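You operate a simulated robot arm through the tools that you are given. There is no shell and no other tool. Be economical: measure what you need, move in short steps, check, and stop when the job is done.

You are at the controls of a simulated robot arm. One attempt, no reset.

TASK
Take the yellow sponge and leave it on the top of the dark plank.

The check looks at the end state, three seconds after you hand in, the way a careful person would. Anything else that was tipped, shoved, dropped, spilled or broken makes it a failure.

THE ROBOT
A 6-joint arm with a two-finger parallel gripper, fixed in place. Base frame: the origin is at the foot of the arm, x ahead of it, y to its left, z up; the work surface is at about z = 780. Lengths are in mm, angles in degrees, forces in N, time in s.
With the tool pointing down near the work surface it reaches from about 260 to 680 mm from the base axis. Its first joint turns from -66.0 to 66.0 degrees. Payload 2.9 kg.
The TCP is the grasp point between the finger pads, 30 mm short of the fingertips. In the tool frame z runs along the fingers and y along their closing line. Largest opening 110 mm; finger width 20, thickness 10; the body of the gripper, 48 by 112 mm, starts 55 mm behind the TCP.
Orientation is that of the tool frame in the base frame, as [roll, pitch, yaw] about the fixed x, y, z axes, in that order (R = Rz(yaw) Ry(pitch) Rx(roll)). With the fingers straight down and closing along the base's y, the tool's x points along the base's -x, its y along +y and its z along -z.

THE INTERFACE
- The arm moves only by the tool arm_command. Its argument "deltas" is a list that holds one entry, the list of rows, each a list of 7 numbers: the shift along the tool's x, y, z in mm, then the turn, a rotation vector about the tool's x, y, z in degrees, then the opening, from 0 (shut) to 1 (fully open). In form: [[[dx, dy, dz, rx, ry, rz, fingers], ...]]. A call has 1 to 10 rows; each row is the pose to reach, as a shift and turn from the pose commanded when the call began, along the tool's axes at that moment. A row lasts 0.2 s, in which the tool goes at most 50 mm and 8.6 degrees; a call with a longer step from one row to the next is refused whole, and so is a gripper value outside its range. A pose out of reach is approached as far as the arm can. The call stops where the force on the tool passes 40 N (or 10 N more than at its start, if that is more) or the arm is blocked; 0.2 s more then pass. The fingers move at their own pace (about 108 mm/s each) and stop on an object; they squeeze with about 28 N. The grip force told is the motor's: it shows also when the fingers shut on nothing. Time passes only in rows, and 0.2 s behind the last, so rows that repeat a pose let the fingers close. The reply holds the time, the measured pose of the TCP, the force on the tool along the base axes, the opening and the grip force, in the units named above and with some noise, and new pictures: "pictures" is both (left out), scene, wrist or none.
- Cameras (640 x 400 px; columns grow to the right, rows downward): "scene" is fixed at [83.2, 440.4, 1382.1]; the picture's right is [-0.69, -0.73, 0.00], its down [-0.43, 0.41, -0.80] and it looks along [0.58, -0.55, -0.60] (base axes); focal length 352 px, centre (320, 200). "wrist" rides on the gripper at [-36, 0, -57] in the tool frame; the picture's right is [0.00, -1.00, 0.00], its down [0.97, 0.00, -0.24] and it looks along [0.24, 0.00, 0.97] (tool axes); focal length 218 px, centre (320, 200). There is no depth. A picture from a camera that has moved, and an enlarged one, comes with that camera's place and axes in the base frame and with its lens.
- close_up(camera, box): a new picture of the part [left, top, right, bottom] of that camera's present view, enlarged. It takes no simulated time.
- finish_job(): hands the job in; it is judged then, once.

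Work in short steps. Places have to be worked out from the pictures, the camera data and where the tool is seen: move nearer, look again, correct. Check each grasp and each placing, and mend what went wrong. You have 90 turns and 170 pictures in all, those below and enlarged ones among them. Open the gripper and draw the arm clear of the work before you hand the job in, unless the task says otherwise; then end with one line.

The tools are called after "Request:" as name(argument=value, ...) on one line, values as JSON. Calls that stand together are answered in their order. arm_command: Moves the arm, as the interface text tells. Its arguments: {"type":"object","properties":{"deltas":{"type":"array","items":{"type":"array","items":{"type":"array","items":{"type":"number"}}}},"pictures":{"type":"string","enum":["both","scene","wrist","none"]}},"required":["deltas"]} The other tools are called the same way: close_up (camera, box) takes an enlarged picture of a part of a camera's view; finish_job () hands the job in.

At the start:

```text
t: 0.0
tcp_pos: [373.1, -75.2, 1064.8]
tcp_rot: [-179.9, 0.0, 179.9]
force: [0.1, 0.3, 0.5]
finger_gap: 110.0
finger_force: 0.1
```

scene: 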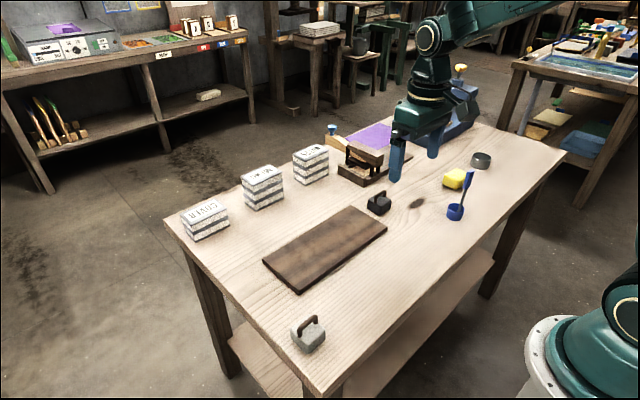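
wrist: 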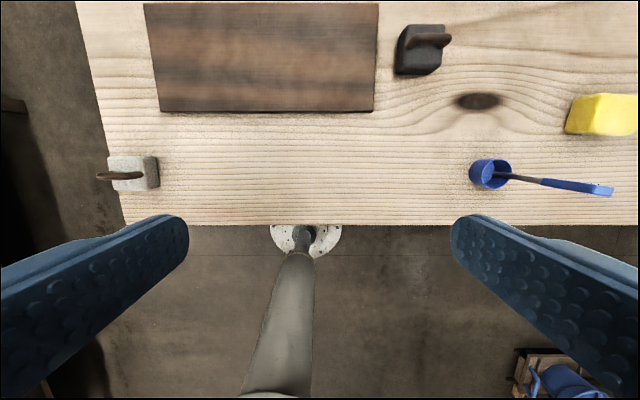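

The sponge appears to be near (445, -453) and the plank near x 457–584, y -150 to 150. I'll move high over to the sponge side to look more closely.

Request:
arm_command(deltas=[[[-5, -45, 0, 0, 0, 0, 1], [-10, -90, 0, 0, 0, 0, 1], [-15, -135, 0, 0, 0, 0, 1], [-20, -180, 0, 0, 0, 0, 1], [-25, -225, 0, 0, 0, 0, 1], [-30, -270, 10, 0, 0, 0, 1], [-40, -310, 30, 0, 0, 0, 1], [-50, -345, 50, 0, 0, 0, 1], [-50, -345, 50, 0, 0, 0, 1]]])

Request:
close_up(camera="scene", box=[240, 190, 400, 300])

```text
t: 2.0
tcp_pos: [424.1, -419.4, 1010.4]
tcp_rot: [-180.0, -0.1, 180.0]
force: [0.8, 0.4, 0.2]
finger_gap: 109.9
finger_force: 0.1
camera wrist: at [460.3, -422.0, 1066.1], right [0.0, -1.0, 0.0], down [-0.97, 0.0, 0.24], along [-0.24, 0.0, -0.97], focal length 218 px, centre (320, 200)
```

scene: 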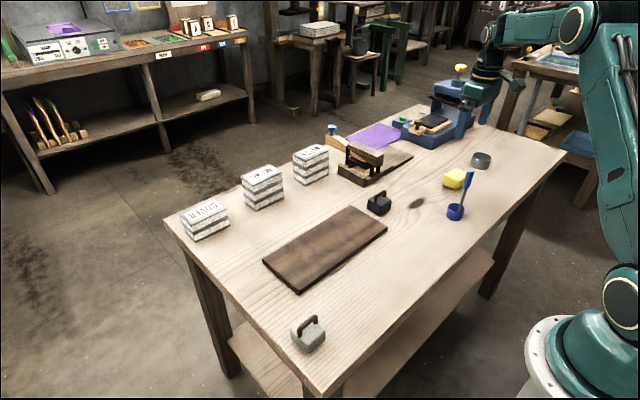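
wrist: 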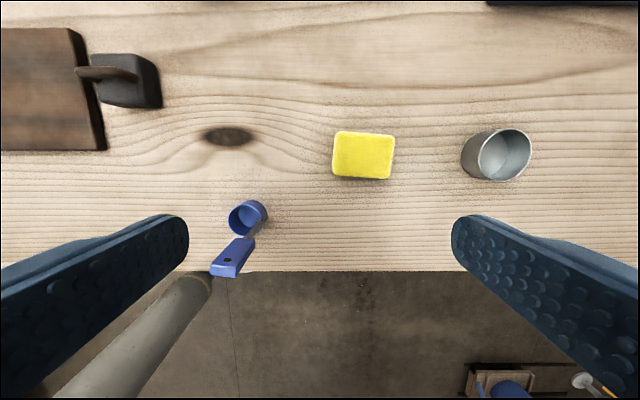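

```text
3.64 times, centred on (320, 245) of scene
camera zoom: at [83.2, 440.3, 1382.1], right [-0.69, -0.73, 0.0], down [-0.43, 0.41, -0.8], along [0.58, -0.55, -0.6], focal length 1278 px, centre (320, 36)
```

zoom: 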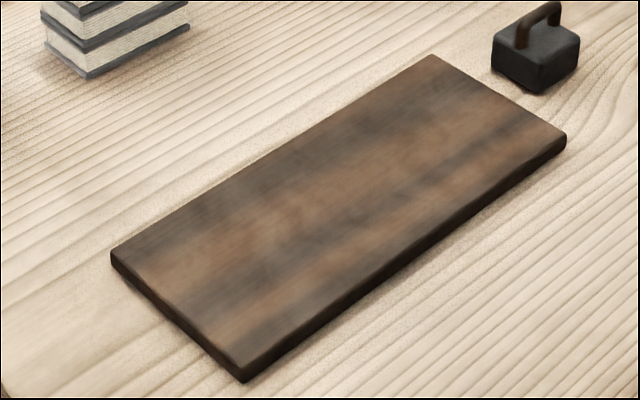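

The wrist ray puts the sponge top near (449, -471), about 71 mm along y and 50 mm along x, turned roughly 4.5°. The scoop handle (371, -350, up to z 907) and the tin (y < -590) are clear of the fingers. I'll come down partway over the sponge and look again.

Request:
arm_command(deltas=[[[-12, -25, 20, 0, 0, 2, 1], [-25, -51, 50, 0, 0, 4.5, 1], [-25, -51, 90, 0, 0, 4.5, 1], [-25, -51, 120, 0, 0, 4.5, 1], [-25, -51, 120, 0, 0, 4.5, 1]]])

Request:
close_up(camera="scene", box=[410, 140, 510, 230])

```text
t: 3.2
tcp_pos: [446.7, -473.4, 892.6]
tcp_rot: [-180.0, 0.0, 175.5]
force: [-0.2, -0.4, 0.3]
finger_gap: 110.1
finger_force: 0.1
camera wrist: at [481.9, -477.9, 949.1], right [-0.08, -1.0, 0.0], down [-0.97, 0.08, 0.24], along [-0.24, 0.02, -0.97], focal length 218 px, centre (320, 200)
```

scene: 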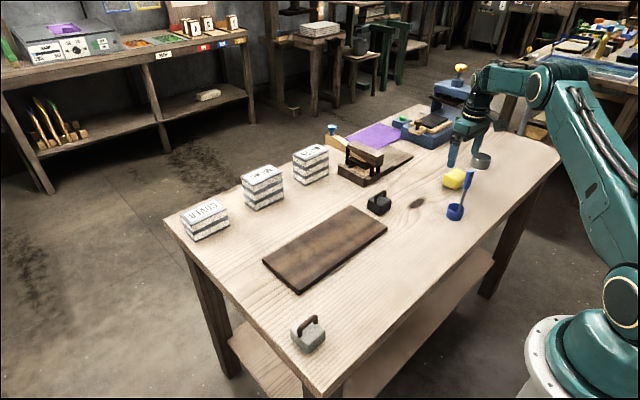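
wrist: 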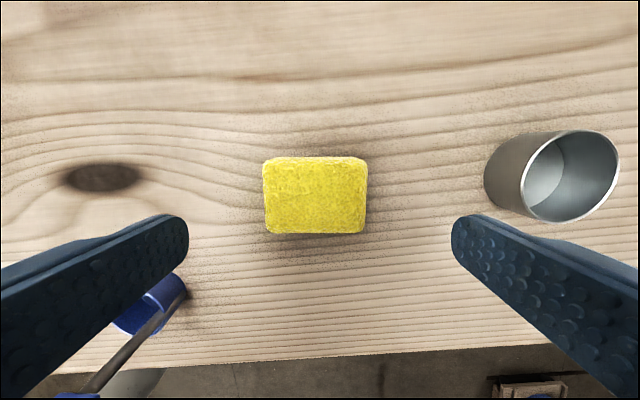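

```text
4.44 times, centred on (460, 185) of scene
camera zoom: at [83.2, 440.4, 1382.1], right [-0.69, -0.73, 0.0], down [-0.43, 0.41, -0.8], along [0.58, -0.55, -0.6], focal length 1562 px, centre (-302, 267)
```

zoom: 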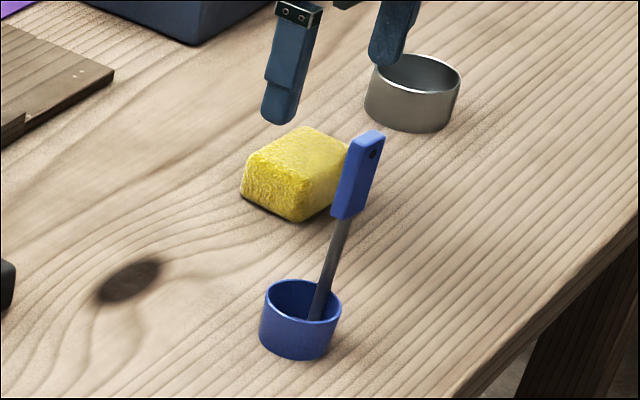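

The sponge is centred and aligned between the fingers, and nothing is near them. I'll go down to TCP z≈816 and close.

Request:
arm_command(deltas=[[[-3, 0, 30, 0, 0, 0, 1], [-3, 0, 60, 0, 0, 0, 1], [-3, 0, 76, 0, 0, 0, 1], [-3, 0, 76, 0, 0, 0, 1], [-3, 0, 76, 0, 0, 0, 0.5], [-3, 0, 76, 0, 0, 0, 0.3], [-3, 0, 76, 0, 0, 0, 0.3]]])

```text
t: 4.8
tcp_pos: [451.8, -472.8, 818.6]
tcp_rot: [-179.9, -0.1, 175.5]
force: [-0.3, 0.1, -0.5]
finger_gap: 67.2
finger_force: 27.9
camera wrist: at [487.3, -477.8, 874.5], right [-0.08, -1.0, 0.0], down [-0.97, 0.08, 0.24], along [-0.24, 0.02, -0.97], focal length 218 px, centre (320, 200)
```

scene: 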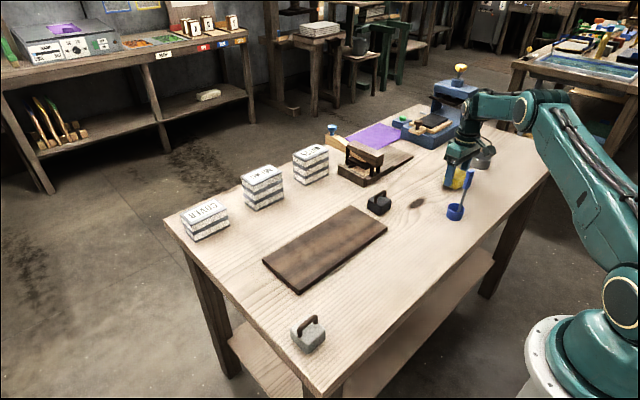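
wrist: 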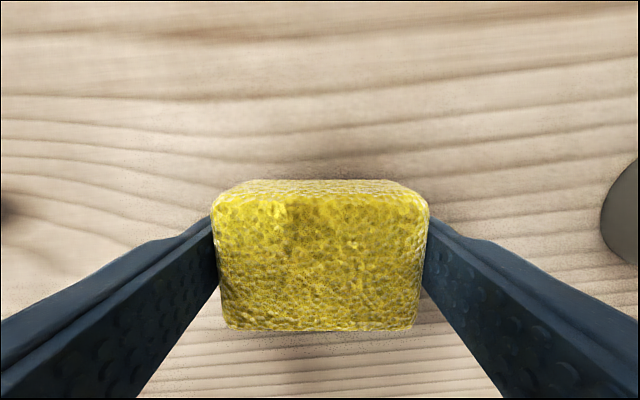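

The fingers hold the sponge (gap 67 mm, 28 N). Next I lift it straight up.

Request:
arm_command(deltas=[[[0, 0, -30, 0, 0, 0, 0.3], [0, 0, -70, 0, 0, 0, 0.3], [0, 0, -110, 0, 0, 0, 0.3], [0, 0, -150, 0, 0, 0, 0.3], [0, 0, -150, 0, 0, -4.5, 0.3]]])

```text
t: 6.0
tcp_pos: [452.6, -472.1, 969.9]
tcp_rot: [-179.9, -0.1, 179.8]
force: [0.8, 0.0, -0.9]
finger_gap: 67.2
finger_force: 28.0
camera wrist: at [488.7, -473.8, 1026.7], right [0.0, -1.0, 0.0], down [-0.97, 0.0, 0.24], along [-0.24, 0.0, -0.97], focal length 218 px, centre (320, 200)
```

scene: 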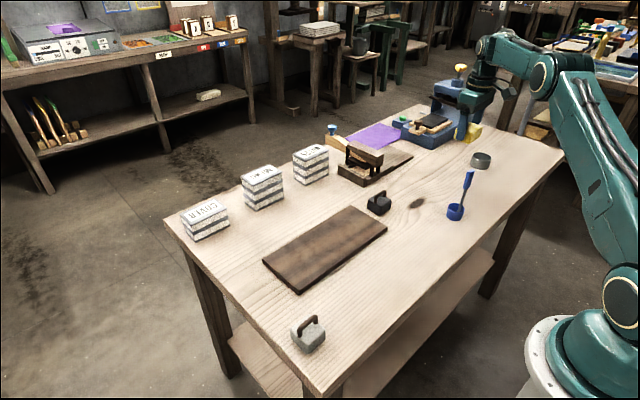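
wrist: 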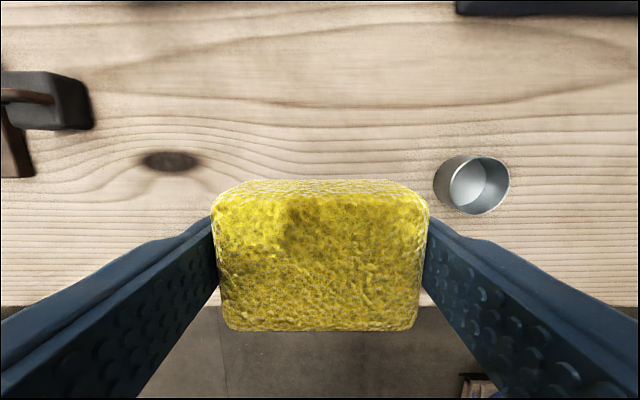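

The lift is good. I'll carry it at height to above the plank centre, about (520, 0).

Request:
arm_command(deltas=[[[0, 40, 0, 0, 0, 0, 0.3], [0, 88, 0, 0, 0, 0, 0.3], [-5, 136, 0, 0, 0, 0, 0.3], [-15, 183, 0, 0, 0, 0, 0.3], [-25, 231, 0, 0, 0, 0, 0.3], [-35, 279, 0, 0, 0, 0, 0.3], [-45, 327, 0, 0, 0, 0, 0.3], [-55, 375, 0, 0, 0, 0, 0.3], [-65, 423, 0, 0, 0, 0, 0.3], [-68, 470, 0, 0, 0, 0, 0.3]]])

```text
t: 8.2
tcp_pos: [520.1, -3.0, 966.6]
tcp_rot: [179.9, 0.0, 179.9]
force: [-0.1, 0.4, -0.7]
finger_gap: 67.2
finger_force: 28.0
camera wrist: at [554.6, -4.8, 1023.3], right [0.0, -1.0, 0.0], down [-0.97, 0.0, 0.24], along [-0.24, 0.0, -0.97], focal length 218 px, centre (320, 200)
```

scene: 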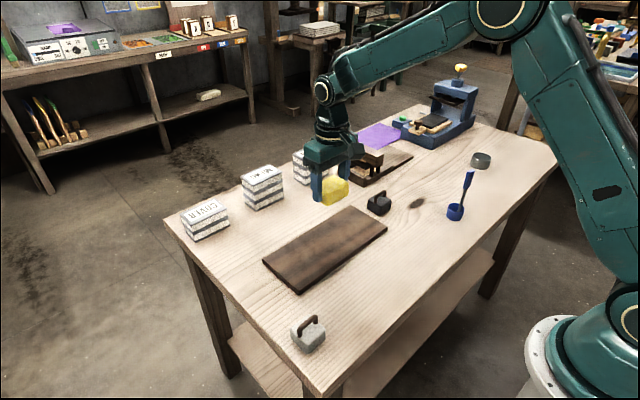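
wrist: 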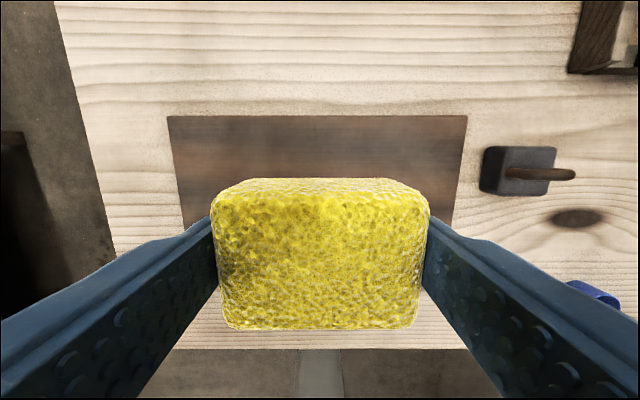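

The TCP is over the plank centre (plank x ≈ 457–583, y ±150). The plank top is around z 795–800, so the sponge should touch near TCP z 834–839. I'll go down to about 846 and check.

Request:
arm_command(deltas=[[[0, 0, 40, 0, 0, 0, 0.3], [0, 0, 80, 0, 0, 0, 0.3], [0, 0, 110, 0, 0, 0, 0.3], [0, 0, 120, 0, 0, 0, 0.3], [0, 0, 120, 0, 0, 0, 0.3]]])

Request:
close_up(camera="scene", box=[260, 170, 400, 290])

```text
t: 9.4
tcp_pos: [518.3, -3.3, 848.8]
tcp_rot: [179.9, 0.0, 180.0]
force: [0.0, -0.4, -0.4]
finger_gap: 67.1
finger_force: 27.9
camera wrist: at [554.9, -5.4, 905.3], right [0.0, -1.0, 0.0], down [-0.97, 0.0, 0.24], along [-0.24, 0.0, -0.97], focal length 218 px, centre (320, 200)
```

scene: 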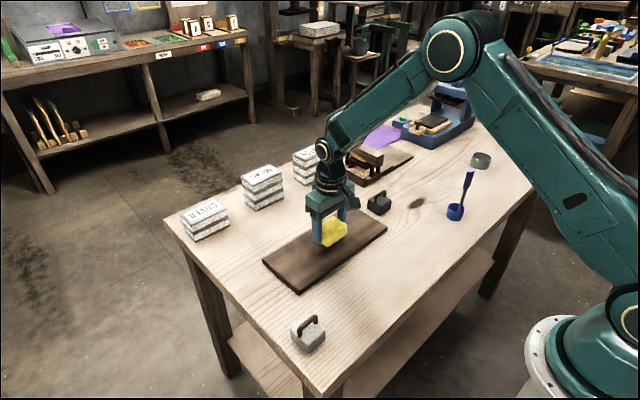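
wrist: 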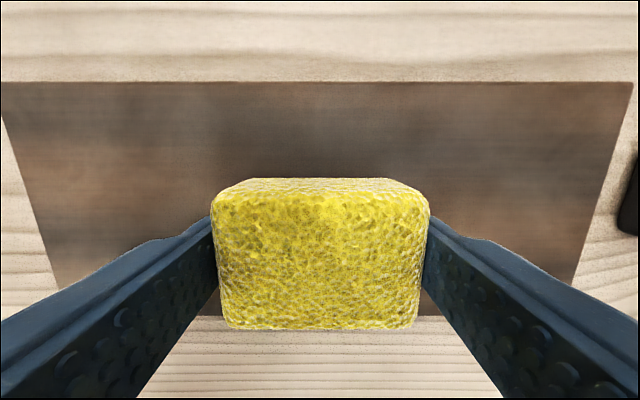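

```text
3.33 times, centred on (330, 230) of scene
camera zoom: at [83.2, 440.4, 1382.1], right [-0.69, -0.73, 0.0], down [-0.43, 0.41, -0.8], along [0.58, -0.55, -0.6], focal length 1172 px, centre (287, 100)
```

zoom: 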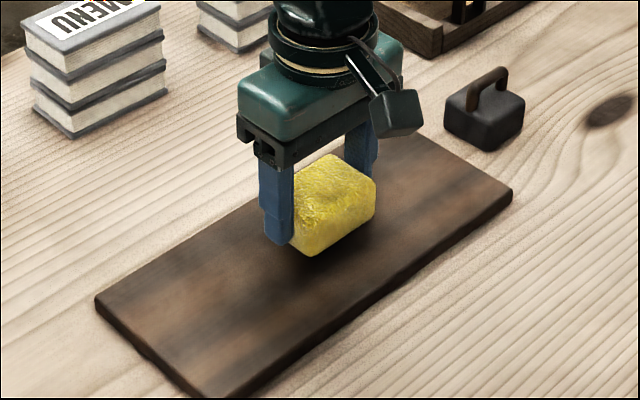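

The sponge hangs just above the plank with no contact yet. I'll lower in 3 mm steps until I feel contact.

Request:
arm_command(deltas=[[[0, 0, 3, 0, 0, 0, 0.3], [0, 0, 6, 0, 0, 0, 0.3], [0, 0, 9, 0, 0, 0, 0.3], [0, 0, 9, 0, 0, 0, 0.3]]], pictures="none")

```text
t: 10.4
tcp_pos: [519.1, -1.6, 841.2]
tcp_rot: [-180.0, -0.1, -179.9]
force: [0.6, -0.9, -0.4]
finger_gap: 67.2
finger_force: 28.2
```

No contact at 841. I'll take smaller steps further down.

Request:
arm_command(deltas=[[[0, 0, 2, 0, 0, 0, 0.3], [0, 0, 4, 0, 0, 0, 0.3], [0, 0, 4, 0, 0, 0, 0.3]]], pictures="none")

Request:
close_up(camera="scene", box=[290, 200, 370, 260])

```text
t: 11.2
tcp_pos: [518.6, -1.9, 836.9]
tcp_rot: [180.0, 0.0, -180.0]
force: [0.1, 0.0, -0.2]
finger_gap: 67.2
finger_force: 28.2
```

```text
6.67 times, centred on (330, 230) of scene
camera zoom: at [83.2, 440.4, 1382.1], right [-0.69, -0.73, 0.0], down [-0.43, 0.41, -0.8], along [0.58, -0.55, -0.6], focal length 2344 px, centre (253, 0)
```

zoom: 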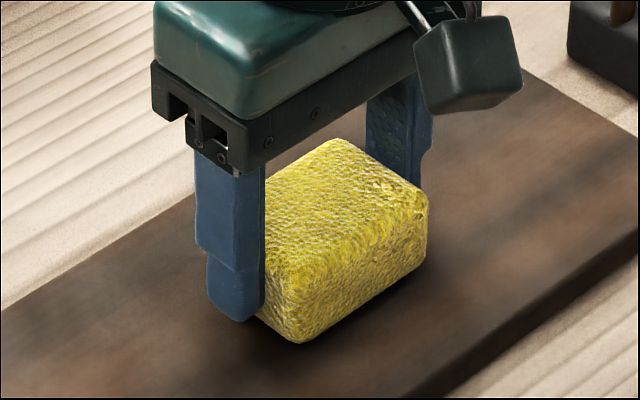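

There's still no force at 836.9, though the gap now looks small. I'll keep going in 1 to 1.5 mm steps.

Request:
arm_command(deltas=[[[0, 0, 1.5, 0, 0, 0, 0.3], [0, 0, 3, 0, 0, 0, 0.3], [0, 0, 3, 0, 0, 0, 0.3]]], pictures="none")

```text
t: 12.0
tcp_pos: [518.5, -0.7, 834.2]
tcp_rot: [180.0, 0.0, 179.9]
force: [-7.5, -3.0, 17.6]
finger_gap: 67.5
finger_force: 27.7
```

Contact at 834 with 17.6 N upward, so the sponge rests on the plank. I'll ease up 1 mm and open, then check before rising.

Request:
arm_command(deltas=[[[0, 0, -1, 0, 0, 0, 0.3], [0, 0, -1, 0, 0, 0, 0.7], [0, 0, -1, 0, 0, 0, 1], [0, 0, -1, 0, 0, 0, 1]]])

```text
t: 13.0
tcp_pos: [519.7, -1.2, 833.4]
tcp_rot: [179.9, 0.0, -180.0]
force: [0.4, 1.3, -0.1]
finger_gap: 109.9
finger_force: 0.0
camera wrist: at [554.6, -2.9, 890.1], right [0.0, -1.0, 0.0], down [-0.97, 0.0, 0.24], along [-0.24, 0.0, -0.97], focal length 218 px, centre (320, 200)
```

scene: 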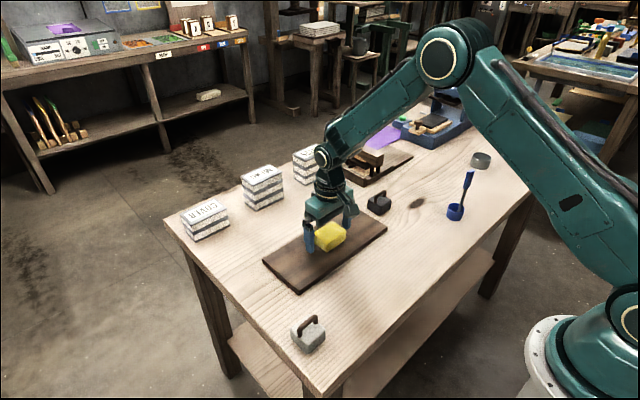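
wrist: 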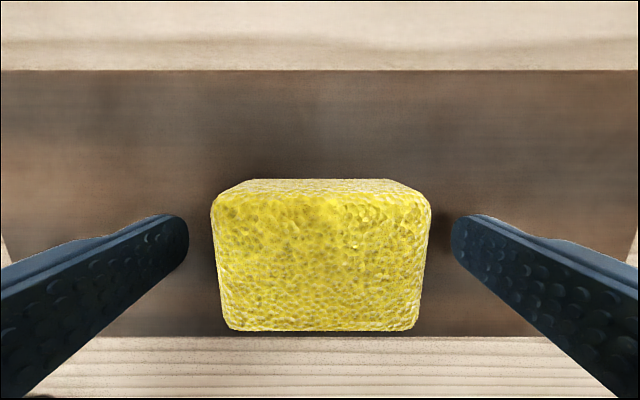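

The sponge is released and sits on the plank. I'll rise straight up and check.

Request:
arm_command(deltas=[[[0, 0, -20, 0, 0, 0, 1], [0, 0, -60, 0, 0, 0, 1], [0, 0, -105, 0, 0, 0, 1], [0, 0, -150, 0, 0, 0, 1], [20, 0, -190, 0, 0, 0, 1], [60, 0, -210, 0, 0, 0, 1], [100, 0, -220, 0, 0, 0, 1], [100, 0, -220, 0, 0, 0, 1]]])

Request:
close_up(camera="scene", box=[260, 170, 400, 290])

```text
t: 14.8
tcp_pos: [420.5, -5.2, 1051.9]
tcp_rot: [179.9, 0.0, 179.9]
force: [-0.1, 0.6, -0.2]
finger_gap: 109.9
finger_force: 0.0
camera wrist: at [455.4, -6.9, 1109.0], right [0.0, -1.0, 0.0], down [-0.97, 0.0, 0.24], along [-0.24, 0.0, -0.97], focal length 218 px, centre (320, 200)
```

scene: 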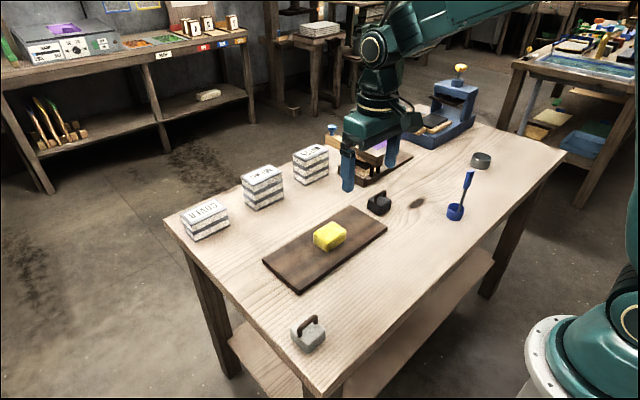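
wrist: 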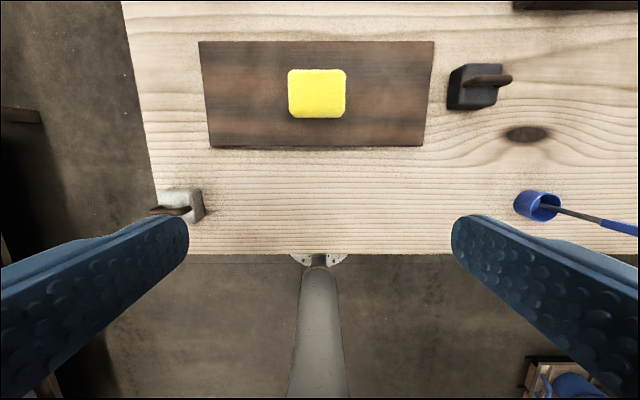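

```text
3.33 times, centred on (330, 230) of scene
camera zoom: at [83.1, 440.4, 1382.1], right [-0.69, -0.73, 0.0], down [-0.43, 0.41, -0.8], along [0.58, -0.55, -0.6], focal length 1172 px, centre (287, 100)
```

zoom: 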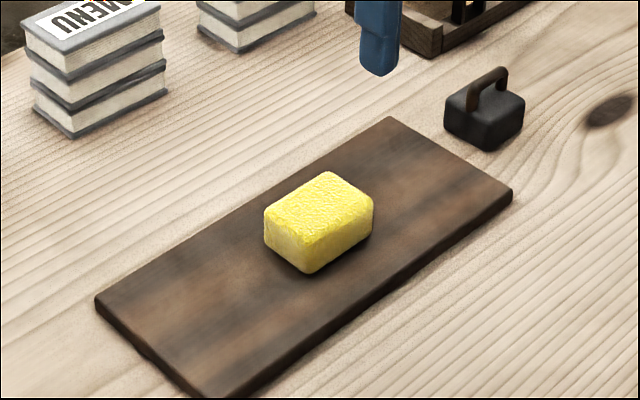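

The sponge lies flat near the middle of the plank, everything else is where it was, and the arm is clear with the gripper open. I'm handing in.

Request:
finish_job()

```text
The job is handed in.
```

The yellow sponge is lying flat on top of the dark plank, near its middle, and nothing else on the table was moved.
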